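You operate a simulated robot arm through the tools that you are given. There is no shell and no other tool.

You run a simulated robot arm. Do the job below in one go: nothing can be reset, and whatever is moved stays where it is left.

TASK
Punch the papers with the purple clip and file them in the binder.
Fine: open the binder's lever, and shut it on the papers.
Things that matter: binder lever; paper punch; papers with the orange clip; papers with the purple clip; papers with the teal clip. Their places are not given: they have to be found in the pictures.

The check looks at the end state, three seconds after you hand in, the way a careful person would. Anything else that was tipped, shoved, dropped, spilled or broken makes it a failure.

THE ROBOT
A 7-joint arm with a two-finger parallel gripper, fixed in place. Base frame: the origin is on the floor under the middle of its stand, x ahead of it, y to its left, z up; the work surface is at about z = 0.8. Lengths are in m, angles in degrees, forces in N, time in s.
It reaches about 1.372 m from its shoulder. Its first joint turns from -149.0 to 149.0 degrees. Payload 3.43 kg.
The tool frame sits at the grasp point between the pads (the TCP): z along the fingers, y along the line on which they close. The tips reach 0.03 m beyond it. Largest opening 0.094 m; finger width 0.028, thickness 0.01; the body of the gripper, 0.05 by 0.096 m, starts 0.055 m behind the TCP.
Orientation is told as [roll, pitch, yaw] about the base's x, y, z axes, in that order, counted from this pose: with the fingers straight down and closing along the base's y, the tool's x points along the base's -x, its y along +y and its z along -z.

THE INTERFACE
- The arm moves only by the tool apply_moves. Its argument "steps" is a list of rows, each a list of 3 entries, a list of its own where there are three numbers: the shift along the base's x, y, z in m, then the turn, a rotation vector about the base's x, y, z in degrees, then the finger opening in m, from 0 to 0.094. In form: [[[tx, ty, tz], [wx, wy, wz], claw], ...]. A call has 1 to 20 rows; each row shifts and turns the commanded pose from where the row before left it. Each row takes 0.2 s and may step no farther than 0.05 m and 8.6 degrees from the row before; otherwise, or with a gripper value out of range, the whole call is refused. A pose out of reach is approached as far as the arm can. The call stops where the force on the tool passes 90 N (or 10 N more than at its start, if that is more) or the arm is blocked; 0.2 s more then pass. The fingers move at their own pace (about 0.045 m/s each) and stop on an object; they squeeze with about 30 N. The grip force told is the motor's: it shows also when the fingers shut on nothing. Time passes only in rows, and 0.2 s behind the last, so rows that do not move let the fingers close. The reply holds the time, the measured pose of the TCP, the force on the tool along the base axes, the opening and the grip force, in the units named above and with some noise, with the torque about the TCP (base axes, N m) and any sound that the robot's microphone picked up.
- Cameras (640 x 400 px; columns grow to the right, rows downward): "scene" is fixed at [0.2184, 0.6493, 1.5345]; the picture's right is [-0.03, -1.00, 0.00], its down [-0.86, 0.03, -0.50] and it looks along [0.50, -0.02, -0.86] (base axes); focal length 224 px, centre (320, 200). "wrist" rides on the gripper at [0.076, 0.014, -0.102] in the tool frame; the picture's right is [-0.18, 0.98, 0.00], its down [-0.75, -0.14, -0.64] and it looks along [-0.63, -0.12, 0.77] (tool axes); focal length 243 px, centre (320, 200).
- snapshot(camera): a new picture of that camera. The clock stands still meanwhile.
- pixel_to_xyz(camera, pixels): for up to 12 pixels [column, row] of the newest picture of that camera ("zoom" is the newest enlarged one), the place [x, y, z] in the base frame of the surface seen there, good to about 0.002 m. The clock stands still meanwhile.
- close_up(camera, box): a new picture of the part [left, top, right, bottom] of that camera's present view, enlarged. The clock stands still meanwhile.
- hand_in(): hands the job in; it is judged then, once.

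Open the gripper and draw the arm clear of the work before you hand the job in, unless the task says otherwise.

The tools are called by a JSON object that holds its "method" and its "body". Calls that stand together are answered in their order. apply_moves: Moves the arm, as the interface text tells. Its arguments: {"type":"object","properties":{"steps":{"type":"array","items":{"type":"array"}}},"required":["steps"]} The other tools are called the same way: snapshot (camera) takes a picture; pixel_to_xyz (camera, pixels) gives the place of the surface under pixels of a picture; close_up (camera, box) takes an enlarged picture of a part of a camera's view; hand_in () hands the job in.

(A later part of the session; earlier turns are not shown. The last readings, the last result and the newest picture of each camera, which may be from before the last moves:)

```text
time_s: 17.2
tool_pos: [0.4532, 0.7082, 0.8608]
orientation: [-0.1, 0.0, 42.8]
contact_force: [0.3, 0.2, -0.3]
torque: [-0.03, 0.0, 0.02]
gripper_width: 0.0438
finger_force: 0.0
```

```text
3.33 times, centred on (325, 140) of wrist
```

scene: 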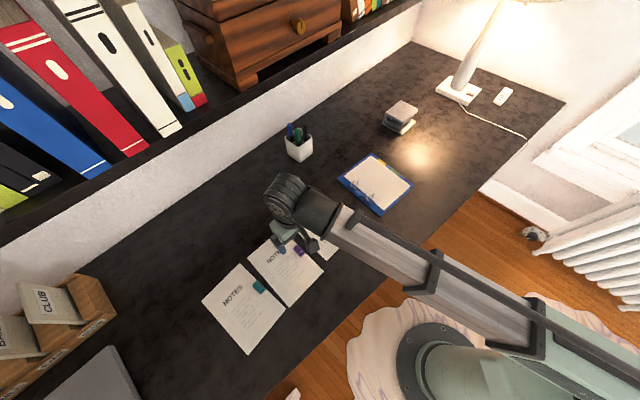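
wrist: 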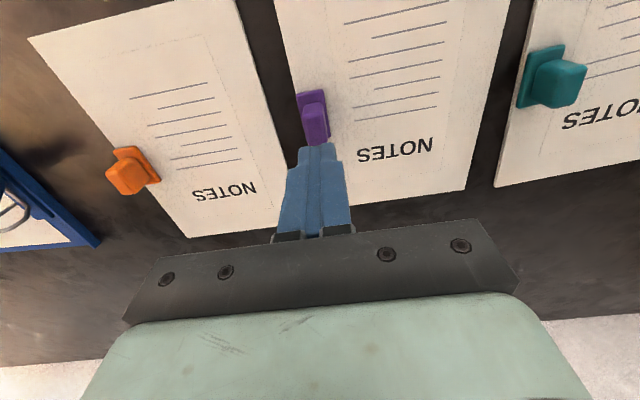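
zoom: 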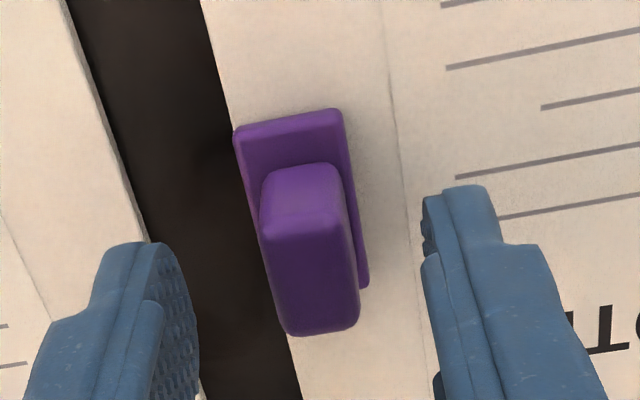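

The block now sits centred between the fingertips. I lower in small steps and read the force.

{"method": "apply_moves", "body": {"steps": [[[0, 0, -0.01], [0, 0, 0], 0.044], [[0, 0, -0.006], [0, 0, 0], 0.044], [[0, 0, -0.003], [0, 0, 0], 0.044]]}}

{"method": "close_up", "body": {"camera": "wrist", "box": [230, 80, 410, 220]}}

```text
time_s: 18.0
tool_pos: [0.4541, 0.7099, 0.8436]
orientation: [0.0, 0.0, 42.8]
contact_force: [0.2, 0.0, -0.1]
torque: [0.0, -0.02, 0.04]
gripper_width: 0.0441
finger_force: 0.1
```

```text
2.86 times, centred on (320, 150) of wrist
```

zoom: 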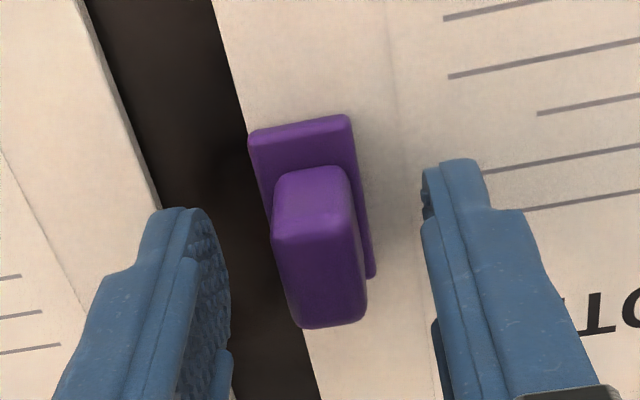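

Alignment looks right. I close on the clip, hold, and then lift only 3 mm to check the grip.

{"method": "apply_moves", "body": {"steps": [[[0, 0, -0.002], [0, 0, 0], 0.044], [[0, 0, 0], [0, 0, 0], 0], [[0, 0, 0], [0, 0, 0], 0], [[0, 0, 0], [0, 0, 0], 0], [[0, 0, 0], [0, 0, 0], 0], [[0, 0, 0.0015], [0, 0, 0], 0], [[0, 0, 0.0015], [0, 0, 0], 0]]}}

{"method": "close_up", "body": {"camera": "wrist", "box": [230, 80, 410, 220]}}

```text
time_s: 19.6
tool_pos: [0.4524, 0.7097, 0.8452]
orientation: [0.0, 0.0, 42.8]
contact_force: [-0.9, -0.1, -2.0]
torque: [-0.08, -0.04, 0.01]
gripper_width: 0.0151
finger_force: 30.4
```

```text
2.86 times, centred on (320, 150) of wrist
```

zoom: 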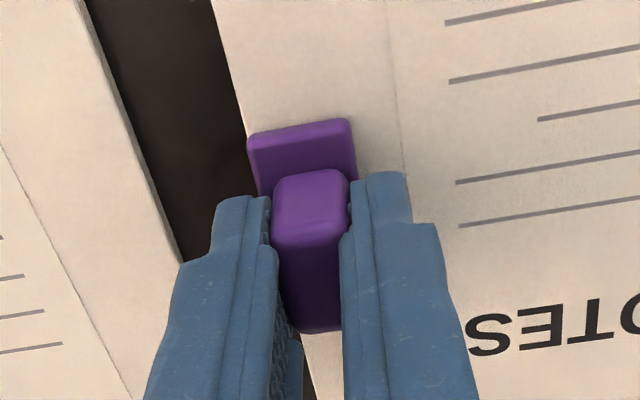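

The grip reads 15.1 mm and the tool now feels 2 N of load, so it's bearing weight. I continue lifting in slow small steps.

{"method": "apply_moves", "body": {"steps": [[[0, 0, 0.0015], [0, 0, 0], 0], [[0, 0, 0.0015], [0, 0, 0], 0], [[0, 0, 0.002], [0, 0, 0], 0], [[0, 0, 0.002], [0, 0, 0], 0], [[0, 0, 0.002], [0, 0, 0], 0]]}}

{"method": "snapshot", "body": {"camera": "wrist"}}

{"method": "close_up", "body": {"camera": "scene", "box": [190, 180, 370, 330]}}

```text
time_s: 20.8
tool_pos: [0.4537, 0.71, 0.8539]
orientation: [0.0, 0.0, 42.8]
contact_force: [0.1, -0.3, -1.3]
torque: [-0.04, -0.08, -0.03]
gripper_width: 0.0155
finger_force: 30.1
```

```text
taken
```

wrist: 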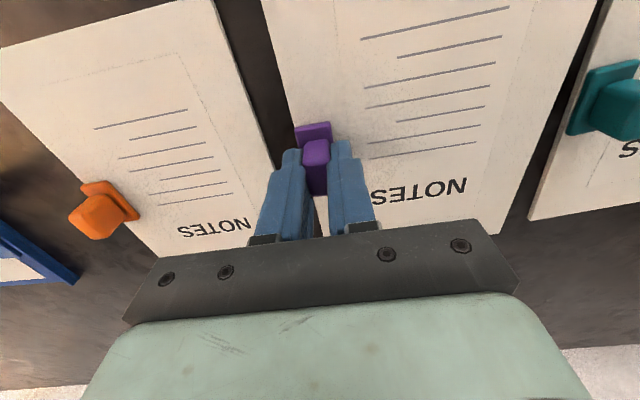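

```text
2.67 times, centred on (280, 255) of scene
```

zoom: 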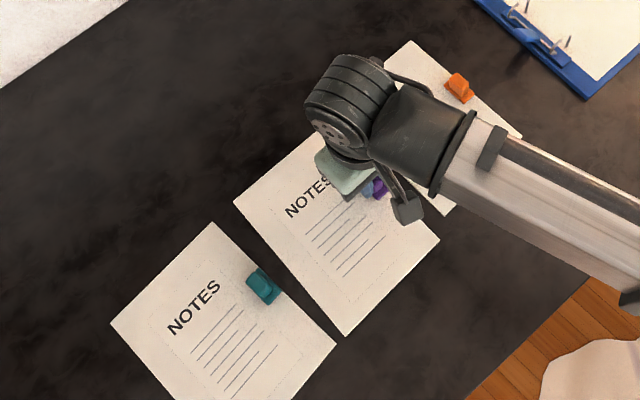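

The grip still holds at 15.5 mm. I query paper heights near the clip and at the far edge to see whether it is lifted level.

{"method": "pixel_to_xyz", "body": {"camera": "wrist", "pixels": [[275, 20], [300, 110], [345, 100], [450, 170], [500, 225], [570, 40], [480, 40], [420, 60], [310, 128], [316, 146], [250, 200], [400, 220]]}}

```text
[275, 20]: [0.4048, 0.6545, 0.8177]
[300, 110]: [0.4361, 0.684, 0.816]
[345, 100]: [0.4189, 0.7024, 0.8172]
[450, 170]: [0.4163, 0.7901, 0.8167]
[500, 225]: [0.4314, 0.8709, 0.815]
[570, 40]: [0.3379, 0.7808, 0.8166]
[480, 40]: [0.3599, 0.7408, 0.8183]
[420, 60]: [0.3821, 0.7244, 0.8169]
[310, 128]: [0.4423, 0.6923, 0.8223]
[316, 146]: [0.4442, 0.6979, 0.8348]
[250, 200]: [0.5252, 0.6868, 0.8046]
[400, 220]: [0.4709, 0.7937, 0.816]
```

The whole stack is up level at z≈0.8165, so a slow lift works. I continue lifting gently to about z 0.945.

{"method": "apply_moves", "body": {"steps": [[[0, 0, 0.003], [0, 0, 0], 0], [[0, 0, 0.004], [0, 0, 0], 0], [[0, 0, 0.005], [0, 0, 0], 0], [[0, 0, 0.006], [0, 0, 0], 0], [[0, 0, 0.006], [0, 0, 0], 0], [[0, 0, 0.006], [0, 0, 0], 0], [[0, 0, 0.006], [0, 0, 0], 0], [[0, 0, 0.005], [0, 0, 0], 0], [[0, 0, 0.003], [0, 0, 0], 0]]}}

{"method": "snapshot", "body": {"camera": "wrist"}}

```text
time_s: 22.8
tool_pos: [0.4529, 0.7103, 0.8983]
orientation: [0.1, 0.0, 42.8]
contact_force: [0.1, 0.2, -0.7]
torque: [-0.02, -0.06, 0.01]
gripper_width: 0.0153
finger_force: 30.2
```

```text
taken
```

wrist: 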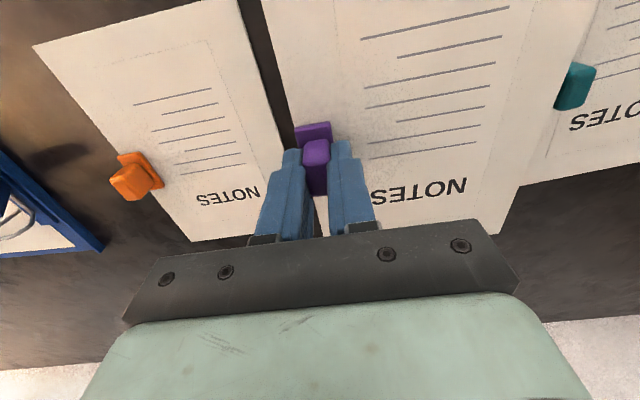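

Still firmly held. I raise to z≈0.945 and start the swing toward the punch, turning gradually to yaw −46.6°.

{"method": "apply_moves", "body": {"steps": [[[0, 0, 0.004], [0, 0, 0], 0], [[0, 0, 0.008], [0, 0, 0], 0], [[0, 0, 0.01], [0, 0, 0], 0], [[0, 0, 0.01], [0, 0, 0], 0], [[0, 0, 0.01], [0, 0, 0], 0], [[0.003, -0.004, 0.005], [0, 0, -0.5], 0], [[0.006, -0.008, 0], [0, 0, -1], 0], [[0.009, -0.012, 0], [0, 0, -2], 0], [[0.012, -0.016, 0], [0, 0, -2.5], 0], [[0.013, -0.0173, 0], [0, 0, -2.6], 0], [[0.013, -0.0173, 0], [0, 0, -2.6], 0], [[0.013, -0.0173, 0], [0, 0, -2.6], 0], [[0.013, -0.0173, 0], [0, 0, -2.6], 0], [[0.013, -0.0173, 0], [0, 0, -2.6], 0], [[0.013, -0.0173, 0], [0, 0, -2.6], 0], [[0.013, -0.0173, 0], [0, 0, -2.6], 0], [[0.013, -0.0173, 0], [0, 0, -2.6], 0], [[0.013, -0.0173, 0], [0, 0, -2.6], 0]]}}

{"method": "snapshot", "body": {"camera": "wrist"}}

{"method": "snapshot", "body": {"camera": "scene"}}

```text
time_s: 26.6
tool_pos: [0.5997, 0.5135, 0.9439]
orientation: [0.1, 0.0, 13.4]
contact_force: [-0.2, -0.1, -1.9]
torque: [-0.08, -0.01, 0.05]
gripper_width: 0.0152
finger_force: 30.1
```

```text
taken
```

wrist: 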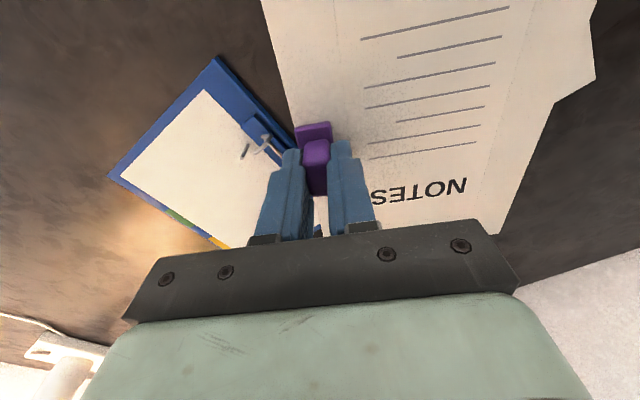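

```text
taken
```

scene: 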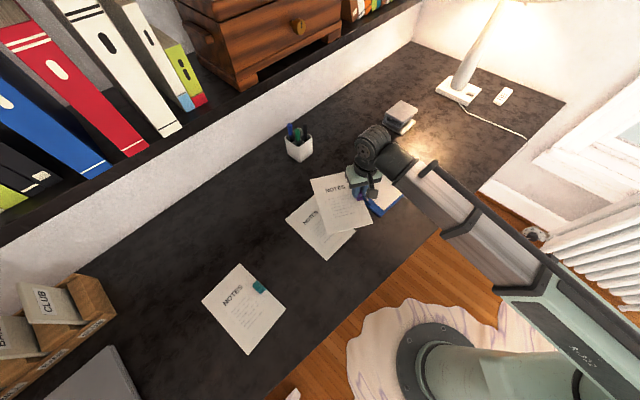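

Held well at (0.600,0.514) and yaw 13.4°. I continue to the pre-insert place in front of the punch, about (0.904,0.112), yaw −46.6°.

{"method": "apply_moves", "body": {"steps": [[[0.008, -0.0106, 0], [0, 0, -1.58], 0], [[0.016, -0.0212, 0], [0, 0, -3.158], 0], [[0.016, -0.0212, 0], [0, 0, -3.158], 0], [[0.016, -0.0212, 0], [0, 0, -3.158], 0], [[0.016, -0.0212, 0], [0, 0, -3.158], 0], [[0.016, -0.0212, 0], [0, 0, -3.158], 0], [[0.016, -0.0212, 0], [0, 0, -3.158], 0], [[0.016, -0.0212, 0], [0, 0, -3.158], 0], [[0.016, -0.0212, 0], [0, 0, -3.158], 0], [[0.016, -0.0212, 0], [0, 0, -3.158], 0], [[0.016, -0.0212, 0], [0, 0, -3.158], 0], [[0.016, -0.0212, 0], [0, 0, -3.158], 0], [[0.016, -0.0212, 0], [0, 0, -3.158], 0], [[0.016, -0.0212, 0], [0, 0, -3.158], 0], [[0.016, -0.0212, 0], [0, 0, -3.158], 0], [[0.016, -0.0212, 0], [0, 0, -3.158], 0], [[0.016, -0.0212, 0], [0, 0, -3.158], 0], [[0.016, -0.0212, 0], [0, 0, -3.158], 0], [[0.016, -0.0212, 0], [0, 0, -3.158], 0], [[0.008, -0.0106, 0], [0, 0, -1.58], 0]]}}

{"method": "snapshot", "body": {"camera": "wrist"}}

{"method": "snapshot", "body": {"camera": "scene"}}

```text
time_s: 30.8
tool_pos: [0.9058, 0.1103, 0.9459]
orientation: [0.0, -0.1, -46.7]
contact_force: [-0.9, -0.6, -1.1]
torque: [-0.02, 0.06, -0.02]
gripper_width: 0.0153
finger_force: 30.0
```

```text
taken
```

wrist: 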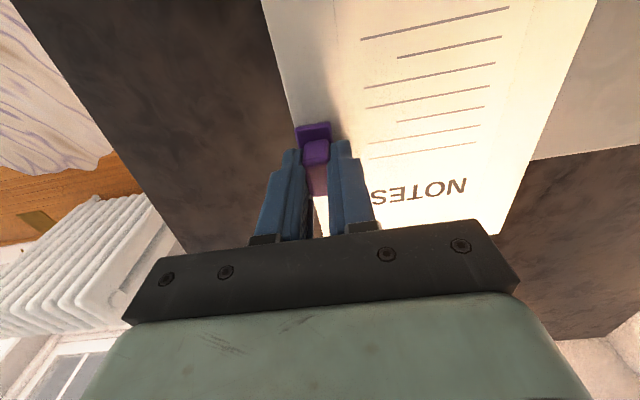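

```text
taken
```

scene: 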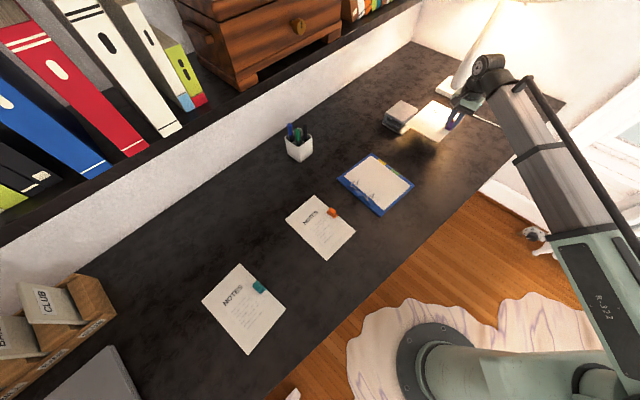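

The paper has arrived in front of the punch. The lamp stands near the arm in this view, so I query lamp points and the paper's corners before lowering.

{"method": "close_up", "body": {"camera": "scene", "box": [370, 60, 530, 160]}}

{"method": "pixel_to_xyz", "body": {"camera": "scene", "pixels": [[445, 92], [462, 84], [440, 95], [480, 95], [470, 60], [490, 20], [500, 97], [477, 78]]}}

{"method": "pixel_to_xyz", "body": {"camera": "wrist", "pixels": [[265, 10], [284, 80], [590, 10], [560, 80], [530, 150], [502, 230], [490, 225], [440, 225], [316, 150], [320, 132], [540, 120], [300, 120]]}}

```text
4.00 times, centred on (450, 110) of scene
```

zoom: 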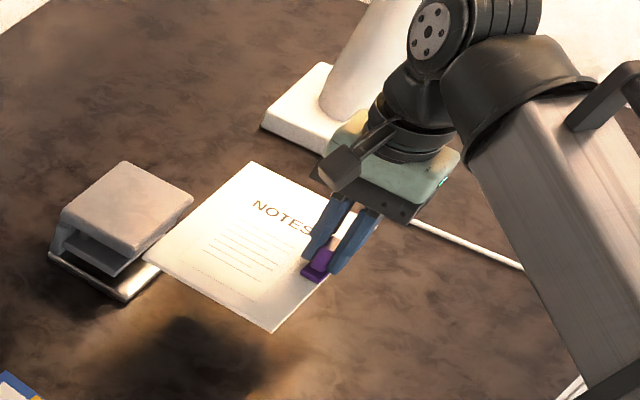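

```text
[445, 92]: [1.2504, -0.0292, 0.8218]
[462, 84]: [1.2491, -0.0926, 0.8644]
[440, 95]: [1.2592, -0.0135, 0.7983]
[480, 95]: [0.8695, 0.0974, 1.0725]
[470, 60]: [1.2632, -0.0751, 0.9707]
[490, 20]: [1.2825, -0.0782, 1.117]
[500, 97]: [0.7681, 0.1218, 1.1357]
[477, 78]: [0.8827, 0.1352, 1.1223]
```

```text
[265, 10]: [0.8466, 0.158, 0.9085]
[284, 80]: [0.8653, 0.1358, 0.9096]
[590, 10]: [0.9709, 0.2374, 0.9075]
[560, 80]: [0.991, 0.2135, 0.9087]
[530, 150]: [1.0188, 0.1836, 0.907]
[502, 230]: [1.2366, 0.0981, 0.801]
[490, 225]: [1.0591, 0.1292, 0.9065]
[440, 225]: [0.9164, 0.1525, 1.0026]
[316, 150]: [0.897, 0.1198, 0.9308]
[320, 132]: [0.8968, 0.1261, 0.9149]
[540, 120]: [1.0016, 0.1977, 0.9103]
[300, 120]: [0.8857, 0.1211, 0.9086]
```

The lamp (≈(1.25,-0.05)) is well away. I query the sheet's corners in the scene zoom (250,164), (148,259), (274,328), and edges, to get its true heading relative to the punch.

{"method": "pixel_to_xyz", "body": {"camera": "zoom", "pixels": [[251, 165], [149, 259], [273, 327], [225, 190], [175, 235], [180, 277], [240, 309], [290, 311], [320, 281], [305, 190], [318, 262], [340, 245]]}}

{"method": "close_up", "body": {"camera": "wrist", "box": [440, 0, 640, 240]}}

```text
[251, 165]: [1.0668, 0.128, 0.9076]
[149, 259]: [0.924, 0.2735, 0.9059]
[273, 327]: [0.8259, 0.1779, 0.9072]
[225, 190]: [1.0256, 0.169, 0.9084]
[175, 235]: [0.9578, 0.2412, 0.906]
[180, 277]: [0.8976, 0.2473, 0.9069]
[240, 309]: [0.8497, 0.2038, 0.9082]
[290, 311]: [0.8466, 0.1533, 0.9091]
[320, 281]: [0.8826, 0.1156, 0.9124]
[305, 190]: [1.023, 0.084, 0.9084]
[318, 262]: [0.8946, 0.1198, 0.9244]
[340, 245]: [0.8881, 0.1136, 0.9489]
```

```text
1.67 times, centred on (540, 120) of wrist
```

zoom: 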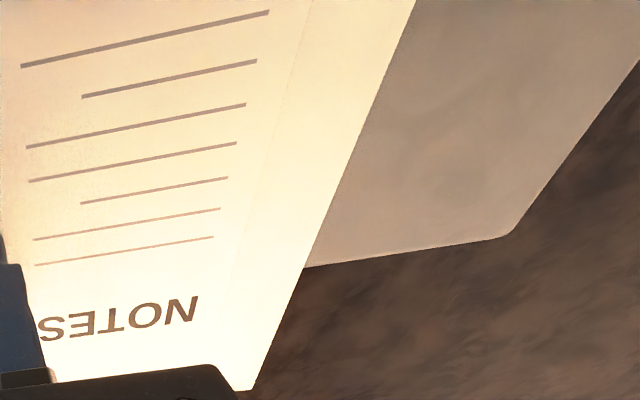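

The sheet heads 44.4° versus the punch's 43.4°, and the clip is centred on it, with the left edge 0.128 m from the TCP. I correct yaw by −1°, nudge v by 1 mm, and lower to TCP z≈0.8615 so the sheet faces mid-throat.

{"method": "apply_moves", "body": {"steps": [[[0, 0, -0.004], [0, 0, -0.5], 0], [[-0.0008, 0.0009, -0.008], [0, 0, -0.5], 0], [[0, 0, -0.009], [0, 0, 0], 0], [[0, 0, -0.009], [0, 0, 0], 0], [[0, 0, -0.009], [0, 0, 0], 0], [[0, 0, -0.009], [0, 0, 0], 0], [[0, 0, -0.009], [0, 0, 0], 0], [[0, 0, -0.009], [0, 0, 0], 0], [[0, 0, -0.009], [0, 0, 0], 0], [[0, 0, -0.006], [0, 0, 0], 0], [[0, 0, -0.003], [0, 0, 0], 0]]}}

{"method": "snapshot", "body": {"camera": "wrist"}}

{"method": "close_up", "body": {"camera": "scene", "box": [370, 60, 530, 160]}}

```text
time_s: 33.2
tool_pos: [0.902, 0.1119, 0.8614]
orientation: [0.0, -0.1, -47.6]
contact_force: [-0.2, -0.4, -1.3]
torque: [-0.03, 0.06, -0.01]
gripper_width: 0.0154
finger_force: 30.2
```

```text
taken
```

wrist: 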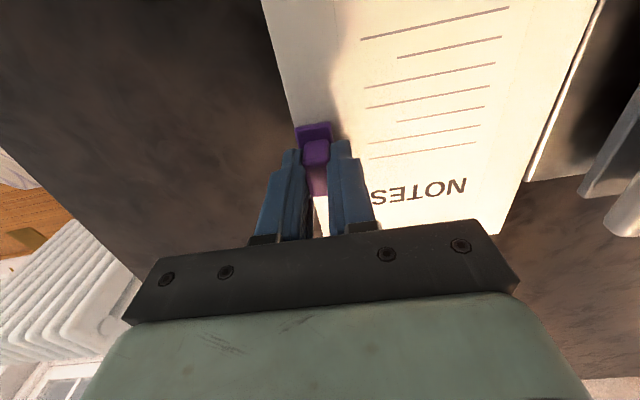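

```text
4.00 times, centred on (450, 110) of scene
```

zoom: 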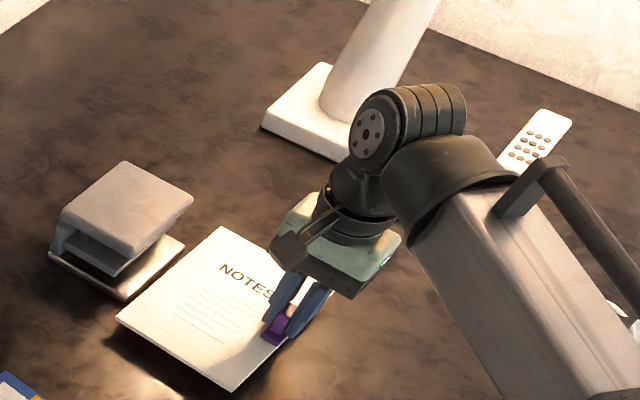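

The sheet lies in front of the throat. I measure its corners and the base plate's front edge in this zoom to verify height, heading and centring.

{"method": "pixel_to_xyz", "body": {"camera": "zoom", "pixels": [[222, 229], [119, 318], [231, 388], [195, 252], [150, 291], [172, 352], [181, 240], [125, 298], [52, 253], [188, 198], [127, 250], [115, 268]]}}

{"method": "close_up", "body": {"camera": "wrist", "box": [480, 0, 640, 240]}}

```text
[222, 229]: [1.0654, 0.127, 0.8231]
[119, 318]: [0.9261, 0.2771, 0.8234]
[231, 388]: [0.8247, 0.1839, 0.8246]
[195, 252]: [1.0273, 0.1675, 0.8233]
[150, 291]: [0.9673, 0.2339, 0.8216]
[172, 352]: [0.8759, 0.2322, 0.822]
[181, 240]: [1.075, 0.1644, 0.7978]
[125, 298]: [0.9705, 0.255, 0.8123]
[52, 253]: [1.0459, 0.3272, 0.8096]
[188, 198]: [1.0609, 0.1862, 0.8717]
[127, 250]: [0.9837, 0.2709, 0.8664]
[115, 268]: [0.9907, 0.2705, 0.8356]
```

```text
1.67 times, centred on (560, 120) of wrist
```

zoom: 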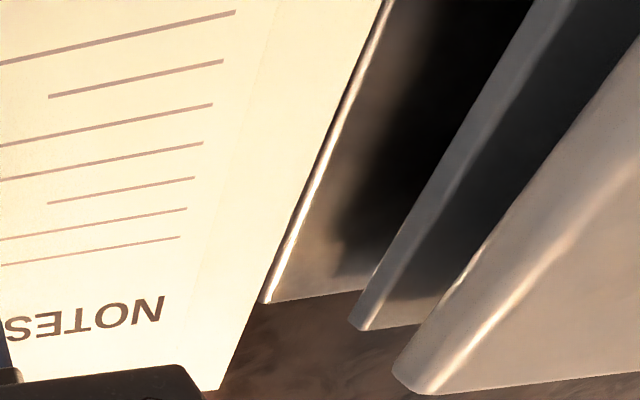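

Sheet top is z≈0.823, inside the 0.812–0.829 throat, and centred within ~1–2 mm. I slide it in along u=(0.727,0.687) by 96 mm in 8 mm steps.

{"method": "apply_moves", "body": {"steps": [[[0.0036, 0.002, 0], [0, 0, 0], 0], [[0.0058, 0.0055, 0], [0, 0, 0], 0], [[0.0058, 0.0055, 0], [0, 0, 0], 0], [[0.0058, 0.0055, 0], [0, 0, 0], 0], [[0.0058, 0.0055, 0], [0, 0, 0], 0], [[0.0058, 0.0055, 0], [0, 0, 0], 0], [[0.0058, 0.0055, 0], [0, 0, 0], 0], [[0.0058, 0.0055, 0], [0, 0, 0], 0], [[0.0058, 0.0055, 0], [0, 0, 0], 0], [[0.0058, 0.0055, 0], [0, 0, 0], 0], [[0.0058, 0.0055, 0], [0, 0, 0], 0], [[0.0058, 0.0055, 0], [0, 0, 0], 0], [[0.0029, 0.0027, 0], [0, 0, 0], 0]]}}

{"method": "snapshot", "body": {"camera": "wrist"}}

{"method": "close_up", "body": {"camera": "scene", "box": [370, 60, 530, 160]}}

```text
time_s: 36.0
tool_pos: [0.9729, 0.1772, 0.8616]
orientation: [0.0, 0.0, -47.6]
contact_force: [-0.1, -0.2, -0.9]
torque: [-0.03, 0.06, 0.01]
gripper_width: 0.0155
finger_force: 29.8
```

```text
taken
```

wrist: 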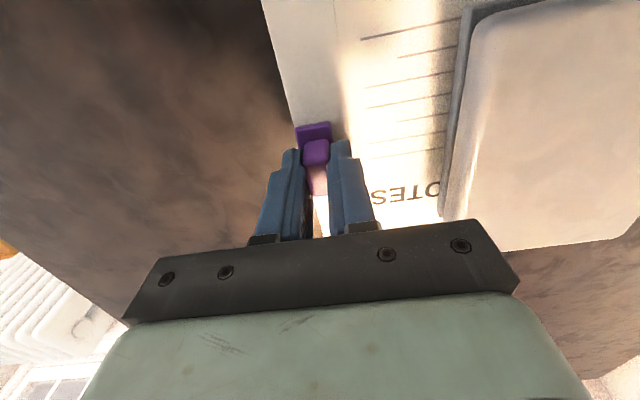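

```text
4.00 times, centred on (450, 110) of scene
```

zoom: 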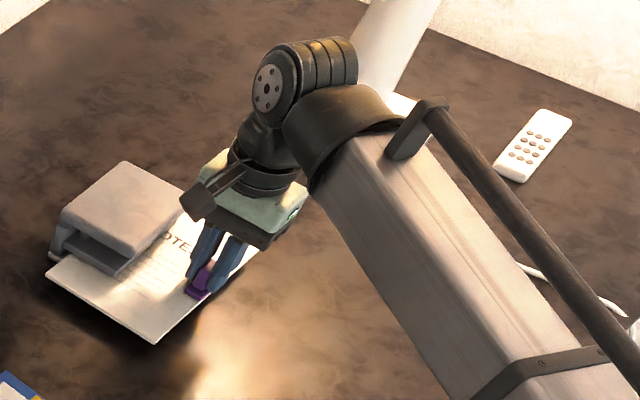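

No contact yet; by reckoning the edge is at u≈0.075 with ~19 mm to the wall. I advance 14 mm more and then creep.

{"method": "apply_moves", "body": {"steps": [[[0.0029, 0.00275, 0], [0, 0, 0], 0], [[0.0029, 0.00275, 0], [0, 0, 0], 0], [[0.0022, 0.00206, 0], [0, 0, 0], 0], [[0.0022, 0.00206, 0], [0, 0, 0], 0]]}}

{"method": "close_up", "body": {"camera": "wrist", "box": [280, 0, 640, 260]}}

{"method": "close_up", "body": {"camera": "scene", "box": [374, 90, 454, 150]}}

```text
time_s: 37.0
tool_pos: [0.9813, 0.1864, 0.8607]
orientation: [-0.1, 0.0, -47.7]
contact_force: [-4.2, -7.7, -0.7]
torque: [-0.2, 0.09, 0.01]
gripper_width: 0.0154
finger_force: 30.0
```

```text
1.54 times, centred on (460, 130) of wrist
```

zoom: 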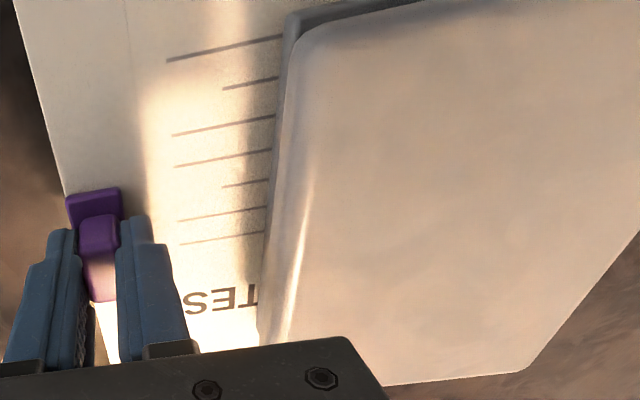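

```text
6.67 times, centred on (414, 120) of scene
```

zoom: 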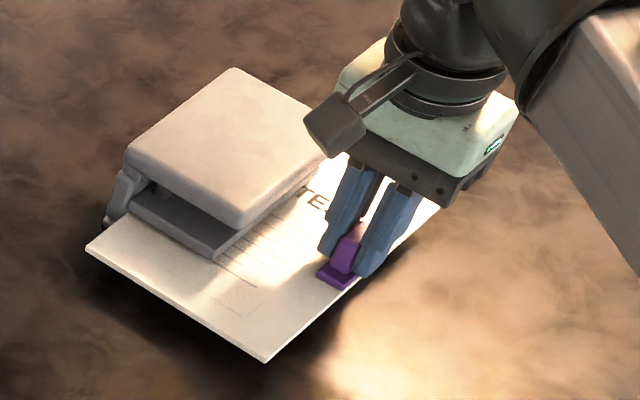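

About 8 N pushing back along −u with no twist: the sheet's edge is flush on the wall. I lower it ~5.5 mm onto the base plate in small steps and read the force.

{"method": "apply_moves", "body": {"steps": [[[-0.0003, -0.0003, -0.0015], [0, 0, 0], 0], [[0, 0, -0.0015], [0, 0, 0], 0], [[0, 0, -0.0015], [0, 0, 0], 0]]}}

```text
time_s: 37.8
tool_pos: [0.9822, 0.1864, 0.8576]
orientation: [0.0, -0.1, -47.7]
contact_force: [-6.6, -12.6, 8.6]
torque: [0.52, -0.26, 0.02]
gripper_width: 0.0154
finger_force: 30.1
```

The sheet rests on the base plate (8.6 N up). I release the clip and rise straight up clear of it.

{"method": "apply_moves", "body": {"steps": [[[0, 0, 0.0005], [0, 0, 0], 0.02], [[0, 0, 0], [0, 0, 0], 0.044], [[0, 0, 0], [0, 0, 0], 0.044], [[0, 0, 0], [0, 0, 0], 0.044], [[0, 0, 0.02], [0, 0, 0], 0.044], [[0, 0, 0.03], [0, 0, 0], 0.044], [[0, 0, 0.04], [0, 0, 0], 0.044]]}}

{"method": "snapshot", "body": {"camera": "wrist"}}

{"method": "close_up", "body": {"camera": "scene", "box": [374, 90, 454, 150]}}

```text
time_s: 39.4
tool_pos: [0.9828, 0.1905, 0.9491]
orientation: [0.0, 0.0, -47.7]
contact_force: [-0.3, 0.0, 0.2]
torque: [0.0, 0.01, 0.01]
gripper_width: 0.0439
finger_force: 0.1
```

```text
taken
```

wrist: 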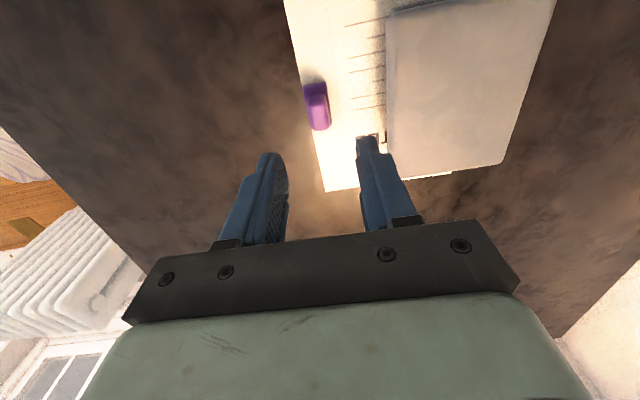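

```text
6.67 times, centred on (414, 120) of scene
```

zoom: 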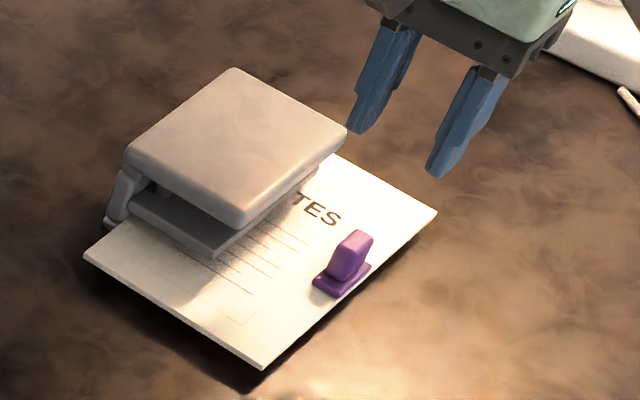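

The sheet stays put with the clip free. I measure its corners in the zoom to confirm it is still flush and square before pressing.

{"method": "pixel_to_xyz", "body": {"camera": "zoom", "pixels": [[88, 252], [261, 364], [433, 212], [336, 156], [180, 310], [340, 295], [350, 250], [355, 235], [362, 240], [232, 72], [345, 132], [240, 222]]}}

```text
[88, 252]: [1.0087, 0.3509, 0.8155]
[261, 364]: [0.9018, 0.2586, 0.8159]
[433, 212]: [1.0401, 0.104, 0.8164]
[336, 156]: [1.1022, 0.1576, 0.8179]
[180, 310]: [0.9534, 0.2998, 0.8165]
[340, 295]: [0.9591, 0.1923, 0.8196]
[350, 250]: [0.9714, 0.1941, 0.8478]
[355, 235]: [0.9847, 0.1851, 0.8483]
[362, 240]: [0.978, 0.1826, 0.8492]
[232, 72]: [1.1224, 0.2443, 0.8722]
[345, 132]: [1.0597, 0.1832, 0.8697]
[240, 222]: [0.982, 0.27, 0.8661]
```

The corner data suggest the sheet may be turned ~1.5–2° relative to the punch. I check it with the wrist view, sampling the right edge and the handle edge.

{"method": "close_up", "body": {"camera": "wrist", "box": [270, 0, 570, 200]}}

{"method": "pixel_to_xyz", "body": {"camera": "zoom", "pixels": [[37, 20], [55, 100], [75, 190], [95, 270], [118, 390], [260, 100], [258, 200], [262, 310], [380, 375], [30, 0], [125, 399], [330, 375]]}}

```text
2.00 times, centred on (420, 100) of wrist
```

zoom: 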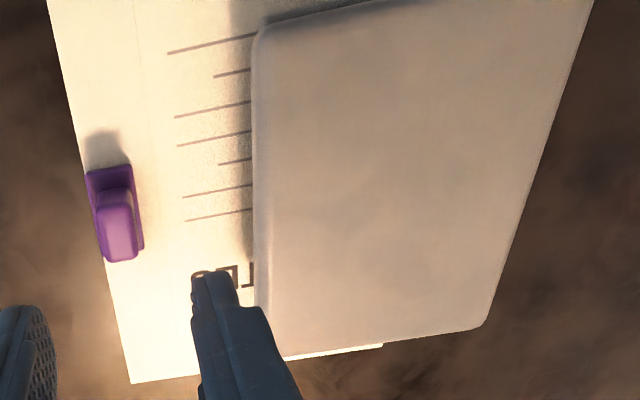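

```text
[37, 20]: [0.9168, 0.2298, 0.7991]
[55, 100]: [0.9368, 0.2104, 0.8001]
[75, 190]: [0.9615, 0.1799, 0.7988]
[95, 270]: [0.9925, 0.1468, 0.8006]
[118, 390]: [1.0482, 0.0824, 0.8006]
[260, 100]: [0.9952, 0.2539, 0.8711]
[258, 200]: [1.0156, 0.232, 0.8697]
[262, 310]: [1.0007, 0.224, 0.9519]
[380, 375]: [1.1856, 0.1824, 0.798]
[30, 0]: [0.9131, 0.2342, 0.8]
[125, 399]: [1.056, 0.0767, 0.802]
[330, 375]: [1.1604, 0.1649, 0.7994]
```

I missed the edge by some pixels; the right edge runs from (50,20) to (131,380). I query points just inside it, and the handle's outline.

{"method": "pixel_to_xyz", "body": {"camera": "zoom", "pixels": [[55, 20], [71, 90], [82, 140], [112, 270], [124, 330], [134, 378], [375, 348], [264, 60], [264, 120], [264, 180], [262, 220], [475, 325]]}}

{"method": "pixel_to_xyz", "body": {"camera": "zoom", "pixels": [[590, 5], [560, 90], [530, 185], [505, 260], [485, 315], [180, 376], [160, 378], [300, 355], [350, 350], [379, 346]]}}

```text
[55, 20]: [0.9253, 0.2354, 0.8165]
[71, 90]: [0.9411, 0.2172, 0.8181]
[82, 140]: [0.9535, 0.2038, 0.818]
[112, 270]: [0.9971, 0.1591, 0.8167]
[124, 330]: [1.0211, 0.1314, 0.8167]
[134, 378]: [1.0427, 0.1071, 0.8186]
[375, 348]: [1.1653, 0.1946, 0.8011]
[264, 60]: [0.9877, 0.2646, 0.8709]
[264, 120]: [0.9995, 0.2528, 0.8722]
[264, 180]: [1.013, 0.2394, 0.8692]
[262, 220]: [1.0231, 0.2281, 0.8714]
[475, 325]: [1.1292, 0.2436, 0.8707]
```

```text
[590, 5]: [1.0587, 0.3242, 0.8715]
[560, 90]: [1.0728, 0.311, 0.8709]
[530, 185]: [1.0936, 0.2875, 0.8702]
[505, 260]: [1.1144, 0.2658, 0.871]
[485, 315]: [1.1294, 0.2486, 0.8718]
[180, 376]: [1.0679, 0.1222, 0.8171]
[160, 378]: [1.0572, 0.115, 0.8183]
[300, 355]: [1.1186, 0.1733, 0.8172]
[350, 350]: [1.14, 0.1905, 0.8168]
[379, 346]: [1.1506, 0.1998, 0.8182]
```

Both left corners come out at u≈0.091, so the edge is flush, and it's centred within ~2 mm. Now I close the fingers and move above the handle at about (1.042,0.242), tips just above z 0.872.

{"method": "apply_moves", "body": {"steps": [[[0.0148, 0.013, 0], [0, 0, 0], 0], [[0.0148, 0.013, 0], [0, 0, 0], 0], [[0.0148, 0.013, 0], [0, 0, 0], 0], [[0.0148, 0.013, 0], [0, 0, 0], 0], [[0, 0, -0.02], [0, 0, 0], 0], [[0, 0, -0.018], [0, 0, 0], 0]]}}

{"method": "close_up", "body": {"camera": "scene", "box": [374, 90, 454, 150]}}

```text
time_s: 40.8
tool_pos: [1.0437, 0.2404, 0.9099]
orientation: [0.0, 0.0, -47.6]
contact_force: [0.8, -0.2, -0.2]
torque: [-0.01, 0.04, -0.02]
gripper_width: 0.0
finger_force: 30.7
```

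```text
6.67 times, centred on (414, 120) of scene
```

zoom: 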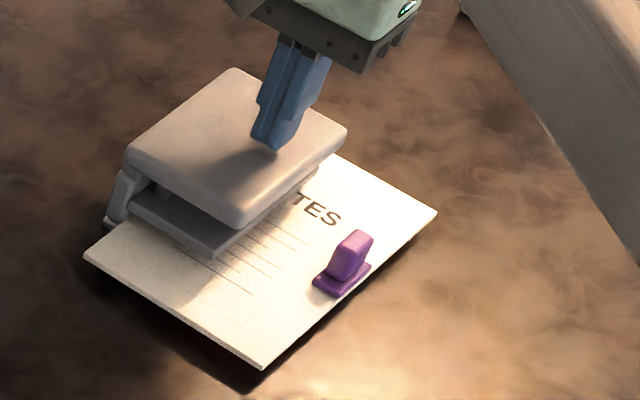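

The closed fingertips hover over the handle's middle-front. I press down in 3 mm steps and listen.

{"method": "apply_moves", "body": {"steps": [[[0, 0, -0.004], [0, 0, 0], 0], [[0, 0, -0.004], [0, 0, 0], 0], [[0, 0, -0.003], [0, 0, 0], 0], [[0, 0, -0.003], [0, 0, 0], 0], [[0, 0, -0.003], [0, 0, 0], 0]]}}

```text
time_s: 42.0
tool_pos: [1.0425, 0.2383, 0.8938]
orientation: [0.0, -0.1, -47.7]
contact_force: [-2.8, -5.3, 5.7]
torque: [-0.09, 0.04, -0.02]
gripper_width: 0.0
finger_force: 29.9
```

Contact made with ~6 N as the handle gives. I keep pressing.

{"method": "apply_moves", "body": {"steps": [[[0, 0, -0.003], [0, 0, 0], 0], [[0, 0, -0.003], [0, 0, 0], 0], [[0, 0, -0.003], [0, 0, 0], 0], [[0, 0, -0.003], [0, 0, 0], 0]]}}

{"method": "close_up", "body": {"camera": "scene", "box": [374, 90, 454, 150]}}

```text
time_s: 43.1
tool_pos: [1.0422, 0.2387, 0.8918]
orientation: [0.4, -0.4, -47.7]
contact_force: [-13.5, -3.8, 37.7]
torque: [0.16, 0.17, 0.11]
gripper_width: 0.0
finger_force: 29.7
stopped in row 4: the force on the tool passed its limit at 91 N (the readings are from after the stop); the commanded pose is now the measured one
```

```text
6.67 times, centred on (414, 120) of scene
```

zoom: 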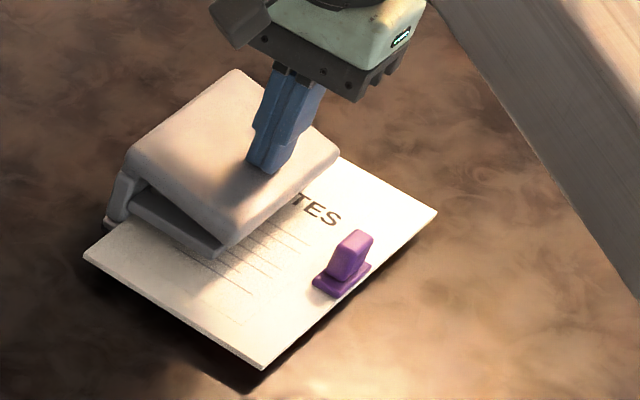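

The press stopped at 91 N without any sound reported; the handle has tilted down. I query how far it travelled and whether it is on its stop.

{"method": "pixel_to_xyz", "body": {"camera": "zoom", "pixels": [[225, 220], [228, 235], [330, 152], [235, 78], [135, 150], [215, 250], [150, 185], [222, 248], [160, 165], [120, 185], [180, 215], [280, 200]]}}

{"method": "snapshot", "body": {"camera": "wrist"}}

```text
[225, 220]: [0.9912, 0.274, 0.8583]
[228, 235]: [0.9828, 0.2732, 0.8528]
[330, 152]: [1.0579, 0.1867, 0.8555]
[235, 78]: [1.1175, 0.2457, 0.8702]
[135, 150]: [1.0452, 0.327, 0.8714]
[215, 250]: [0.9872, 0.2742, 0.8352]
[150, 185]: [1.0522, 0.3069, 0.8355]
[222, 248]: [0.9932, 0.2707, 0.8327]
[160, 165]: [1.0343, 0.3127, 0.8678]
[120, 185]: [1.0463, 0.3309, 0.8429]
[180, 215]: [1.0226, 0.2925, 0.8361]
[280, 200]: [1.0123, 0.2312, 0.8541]
```

```text
taken
```

wrist: 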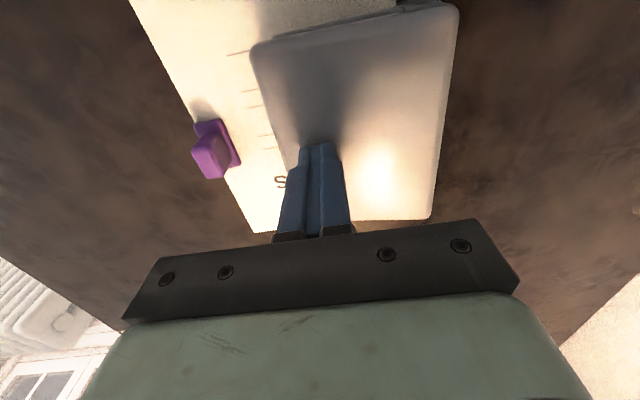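

The front of the handle dropped ~13 mm while its rear stays, so it hinges at the back and isn't at its stop yet. I lift, shift about 24 mm toward the front edge for more leverage, and press again.

{"method": "apply_moves", "body": {"steps": [[[0, 0, 0.008], [0, 0, 0], 0], [[0, 0, 0.01], [0, 0, 0], 0], [[-0.0087, -0.0082, 0], [0, 0, 0], 0], [[-0.0087, -0.0082, 0], [0, 0, 0], 0], [[0, 0, -0.004], [0, 0, 0], 0]]}}

{"method": "close_up", "body": {"camera": "scene", "box": [374, 90, 454, 150]}}

```text
time_s: 44.3
tool_pos: [1.0282, 0.2237, 0.9016]
orientation: [0.4, -0.2, -47.5]
contact_force: [-0.2, 0.0, 0.7]
torque: [0.07, 0.02, 0.07]
gripper_width: 0.0
finger_force: 30.1
```

```text
6.67 times, centred on (414, 120) of scene
```

zoom: 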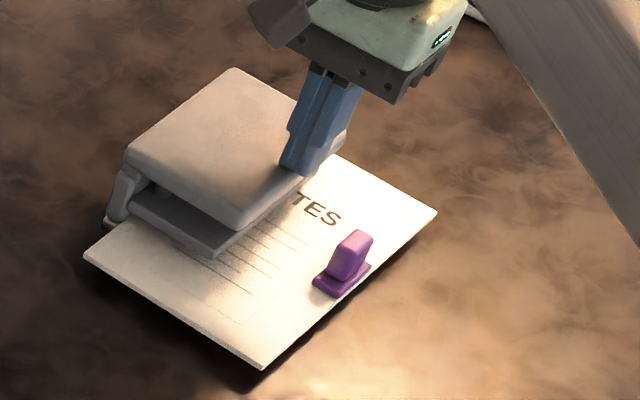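

The tips are at the handle's front edge region (u≈0.0175±0.01). I press down again in 3 mm steps.

{"method": "apply_moves", "body": {"steps": [[[0, 0, -0.003], [0, 0, 0], 0], [[0, 0, -0.003], [0, 0, 0], 0], [[0, 0, -0.003], [0, 0, 0], 0], [[0, 0, -0.003], [0, 0, 0], 0], [[0, 0, -0.003], [0, 0, 0], 0], [[0, 0, -0.002], [0, 0, 0], 0], [[0, 0, -0.002], [0, 0, 0], 0], [[0, 0, -0.002], [0, 0, 0], 0]]}}

{"method": "close_up", "body": {"camera": "scene", "box": [374, 90, 454, 150]}}

```text
time_s: 46.1
tool_pos: [1.0269, 0.2224, 0.8852]
orientation: [0.7, -0.5, -47.8]
contact_force: [1.7, -4.0, 67.6]
torque: [0.45, -0.39, -0.04]
gripper_width: 0.0001
finger_force: 30.1
```

```text
6.67 times, centred on (414, 120) of scene
```

zoom: 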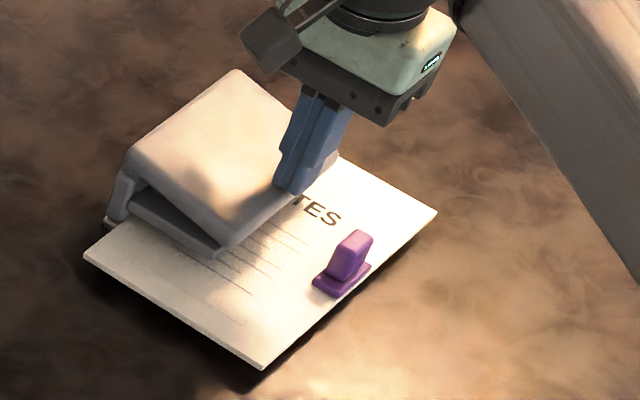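

Now 68 N with the handle further down, still no sound. I keep pressing in 2 mm steps up to the limit.

{"method": "apply_moves", "body": {"steps": [[[0, 0, -0.002], [0, 0, 0], 0], [[0, 0, -0.002], [0, 0, 0], 0], [[0, 0, -0.002], [0, 0, 0], 0], [[0, 0, -0.002], [0, 0, 0], 0], [[0, 0, -0.002], [0, 0, 0], 0]]}}

{"method": "close_up", "body": {"camera": "scene", "box": [374, 90, 454, 150]}}

```text
time_s: 46.8
tool_pos: [1.026, 0.2226, 0.8872]
orientation: [0.8, -0.5, -47.6]
contact_force: [-10.7, -3.5, 42.7]
torque: [0.32, 0.16, 0.06]
gripper_width: 0.0
finger_force: 29.9
stopped in row 3: the force on the tool passed its limit at 92 N (the readings are from after the stop); the commanded pose is now the measured one
```

```text
6.67 times, centred on (414, 120) of scene
```

zoom: 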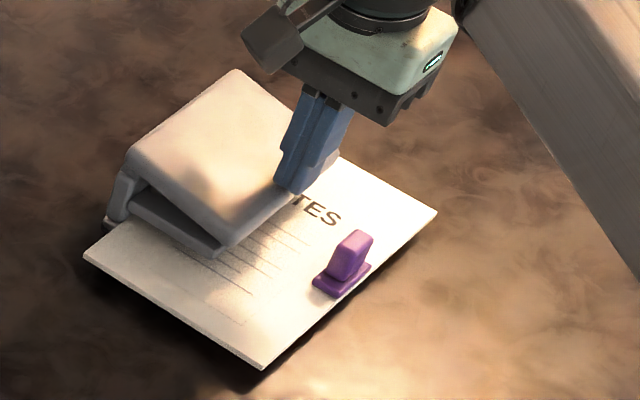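

It stopped at 92 N again. I query the handle's front height and the surfaces below to judge if it has bottomed out.

{"method": "pixel_to_xyz", "body": {"camera": "zoom", "pixels": [[222, 225], [226, 238], [260, 205], [235, 78], [190, 210], [220, 252], [160, 180], [150, 170], [216, 245], [240, 150], [205, 225], [180, 225]]}}

{"method": "close_up", "body": {"camera": "scene", "box": [382, 96, 412, 126]}}

```text
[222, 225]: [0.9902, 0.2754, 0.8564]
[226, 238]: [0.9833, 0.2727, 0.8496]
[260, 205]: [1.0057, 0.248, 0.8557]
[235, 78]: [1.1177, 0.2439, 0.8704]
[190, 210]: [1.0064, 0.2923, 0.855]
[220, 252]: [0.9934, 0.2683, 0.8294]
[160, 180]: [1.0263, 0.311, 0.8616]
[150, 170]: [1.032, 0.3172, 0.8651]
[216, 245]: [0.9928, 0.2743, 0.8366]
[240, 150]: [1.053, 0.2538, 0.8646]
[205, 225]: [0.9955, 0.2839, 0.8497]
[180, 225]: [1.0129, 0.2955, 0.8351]
```

```text
13.33 times, centred on (397, 111) of scene
```

zoom: 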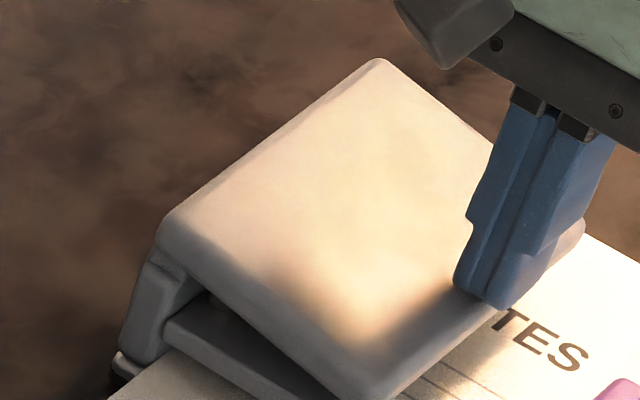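

The handle is tilted ~11° and stiff there, with ~12 mm still open below its front: it seems the stack is resisting. I'll press on with finer steps so that each call starts from a higher load.

{"method": "apply_moves", "body": {"steps": [[[0, 0, -0.001], [0, 0, 0], 0], [[0, 0, -0.001], [0, 0, 0], 0], [[0, 0, -0.001], [0, 0, 0], 0], [[0, 0, -0.001], [0, 0, 0], 0], [[0, 0, -0.001], [0, 0, 0], 0], [[0, 0, -0.001], [0, 0, 0], 0]]}}

```text
time_s: 48.4
tool_pos: [1.0275, 0.2223, 0.8876]
orientation: [1.1, -0.6, -47.7]
contact_force: [-12.7, -4.7, 44.8]
torque: [0.33, 0.21, 0.1]
gripper_width: 0.0001
finger_force: 29.6
stopped in row 6: the force on the tool passed its limit at 90 N (the readings are from after the stop); the commanded pose is now the measured one
```

It tripped at 90 N in the sixth row. I repeat with five rows to end just below the limit.

{"method": "apply_moves", "body": {"steps": [[[0, 0, -0.001], [0, 0, 0], 0], [[0, 0, -0.001], [0, 0, 0], 0], [[0, 0, -0.001], [0, 0, 0], 0], [[0, 0, -0.001], [0, 0, 0], 0], [[0, 0, -0.0007], [0, 0, 0], 0]]}}

```text
time_s: 49.6
tool_pos: [1.0269, 0.2226, 0.8851]
orientation: [1.3, -0.8, -47.7]
contact_force: [-17.0, -10.2, 80.5]
torque: [0.43, 0.12, 0.1]
gripper_width: 0.0
finger_force: 30.0
```

Holding at ~83 N in total; no sound. I add one more millimetre at a time.

{"method": "apply_moves", "body": {"steps": [[[0, 0, -0.0009], [0, 0, 0], 0], [[0, 0, 0], [0, 0, 0], 0]]}}

{"method": "close_up", "body": {"camera": "scene", "box": [374, 90, 454, 150]}}

```text
time_s: 50.2
tool_pos: [1.0266, 0.2222, 0.885]
orientation: [1.4, -0.7, -47.7]
contact_force: [-16.9, -12.3, 83.3]
torque: [0.39, 0.05, 0.09]
gripper_width: 0.0
finger_force: 30.1
```

```text
6.67 times, centred on (414, 120) of scene
```

zoom: 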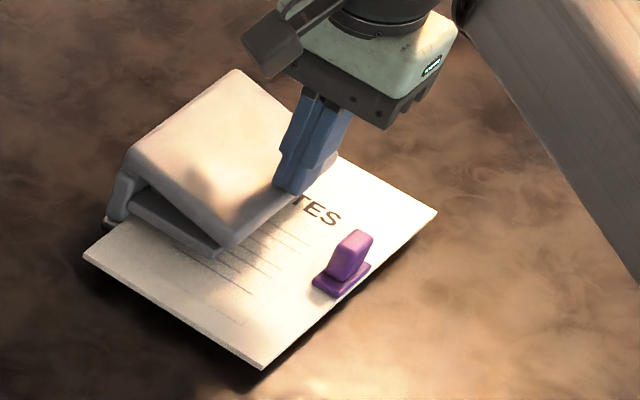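

The handle no longer moves between 45 and 83 N, so it's at its stop. I lift off, see whether the handle springs back, and look.

{"method": "apply_moves", "body": {"steps": [[[0, 0, 0.003], [0, 0, 0], 0], [[0, 0, 0.005], [0, 0, 0], 0], [[0, 0, 0.01], [0, 0, 0], 0], [[0, 0, 0.015], [0, 0, 0], 0], [[-0.02, -0.019, 0.02], [0, 0, 0], 0], [[-0.02, -0.019, 0.01], [0, 0, 0], 0.044]]}}

{"method": "close_up", "body": {"camera": "scene", "box": [374, 90, 454, 150]}}

{"method": "snapshot", "body": {"camera": "wrist"}}

```text
time_s: 51.6
tool_pos: [0.9889, 0.1865, 0.9373]
orientation: [1.0, -0.6, -47.6]
contact_force: [0.7, 0.6, -0.4]
torque: [-0.01, 0.04, -0.03]
gripper_width: 0.0326
finger_force: 0.1
```

```text
6.67 times, centred on (414, 120) of scene
```

zoom: 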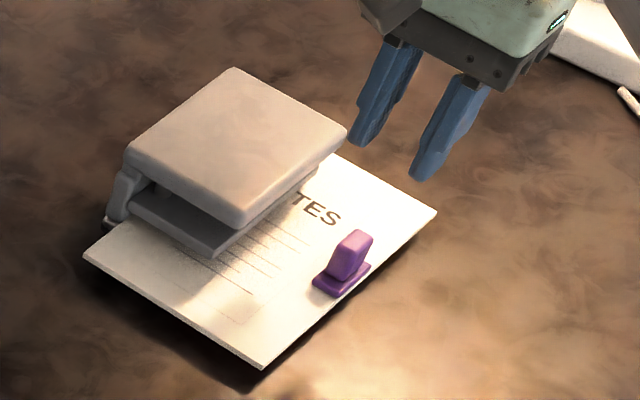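

```text
taken
```

wrist: 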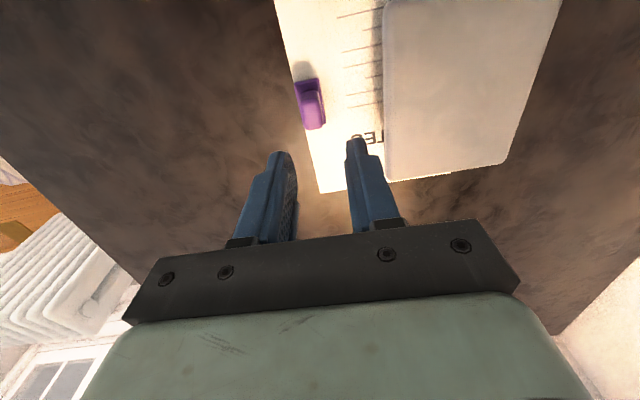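

The handle has sprung back. I correct the small wrist tilt, and measure the clip's block to regrip it and draw the sheets out for inspection.

{"method": "apply_moves", "body": {"steps": [[[0, 0, 0], [-0.23, 1.14, 0], 0.044], [[0, 0, 0], [0, 0, 0], 0.044]]}}

{"method": "close_up", "body": {"camera": "wrist", "box": [270, 50, 390, 150]}}

```text
time_s: 52.2
tool_pos: [0.9886, 0.1855, 0.9383]
orientation: [0.0, 0.0, -47.6]
contact_force: [0.0, 0.4, -0.1]
torque: [-0.01, -0.01, 0.01]
gripper_width: 0.044
finger_force: 0.1
```

```text
4.00 times, centred on (330, 100) of wrist
```

zoom: 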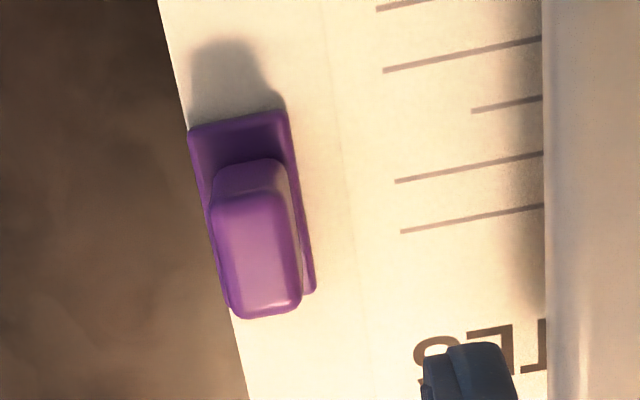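

I measure the clip block's top corners and plate in this zoom.

{"method": "pixel_to_xyz", "body": {"camera": "zoom", "pixels": [[218, 208], [280, 195], [238, 310], [295, 300], [258, 255], [195, 135], [282, 115], [310, 290], [250, 330], [225, 300], [258, 230], [258, 280]]}}

```text
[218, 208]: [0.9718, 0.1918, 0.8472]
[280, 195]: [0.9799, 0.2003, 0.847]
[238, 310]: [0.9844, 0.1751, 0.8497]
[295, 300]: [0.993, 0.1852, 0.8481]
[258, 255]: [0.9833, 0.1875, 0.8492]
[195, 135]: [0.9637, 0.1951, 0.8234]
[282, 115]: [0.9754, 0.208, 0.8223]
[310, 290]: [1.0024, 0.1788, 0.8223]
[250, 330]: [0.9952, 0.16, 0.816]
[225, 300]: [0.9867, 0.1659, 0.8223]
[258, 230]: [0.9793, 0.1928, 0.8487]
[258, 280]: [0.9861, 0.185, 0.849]
```

Block centre is (0.9823,0.188), top z≈0.8485. I move over it and go down to about z 0.865 for a check.

{"method": "apply_moves", "body": {"steps": [[[-0.0065, 0.0018, -0.01], [0, 0, 0], 0.044], [[0, 0, -0.025], [0, 0, 0], 0.044], [[0, 0, -0.025], [0, 0, 0], 0.044], [[0, 0, -0.012], [0, 0, 0], 0.044]]}}

{"method": "close_up", "body": {"camera": "wrist", "box": [230, 80, 410, 220]}}

```text
time_s: 53.2
tool_pos: [0.9836, 0.186, 0.8674]
orientation: [0.1, -0.1, -47.8]
contact_force: [0.5, -0.1, -0.4]
torque: [0.0, -0.02, -0.03]
gripper_width: 0.0439
finger_force: 0.1
```

```text
2.86 times, centred on (320, 150) of wrist
```

zoom: 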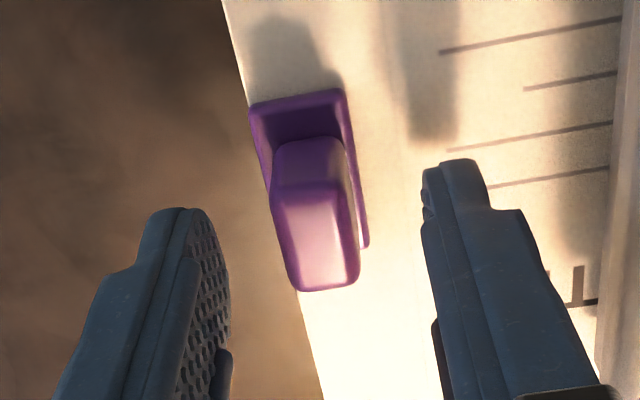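

The block is ~3 mm nearer the camera than the tip centre, agreeing with the numbers. I shift (-0.0018,+0.0021), lower 13 mm and close.

{"method": "apply_moves", "body": {"steps": [[[-0.0018, 0.0021, 0], [0, 0, 0], 0.044], [[0, 0, -0.006], [0, 0, 0], 0.044], [[0, 0, -0.005], [0, 0, 0], 0.044], [[0, 0, -0.002], [0, 0, 0], 0.044]]}}

{"method": "close_up", "body": {"camera": "wrist", "box": [230, 80, 410, 220]}}

```text
time_s: 54.2
tool_pos: [0.9818, 0.1892, 0.8544]
orientation: [-0.1, 0.1, -47.7]
contact_force: [-0.8, 0.2, -0.6]
torque: [0.0, 0.0, 0.01]
gripper_width: 0.044
finger_force: 0.1
```

```text
2.86 times, centred on (320, 150) of wrist
```

zoom: 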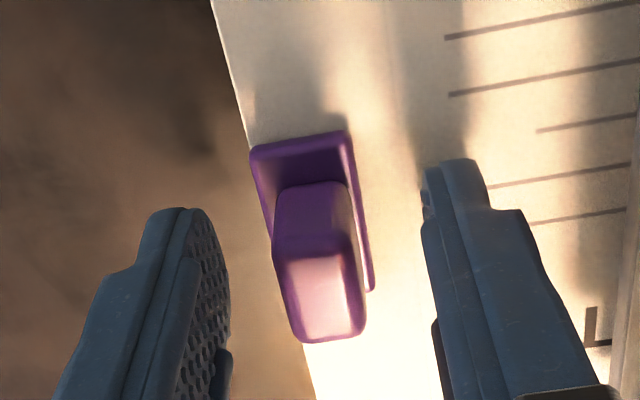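

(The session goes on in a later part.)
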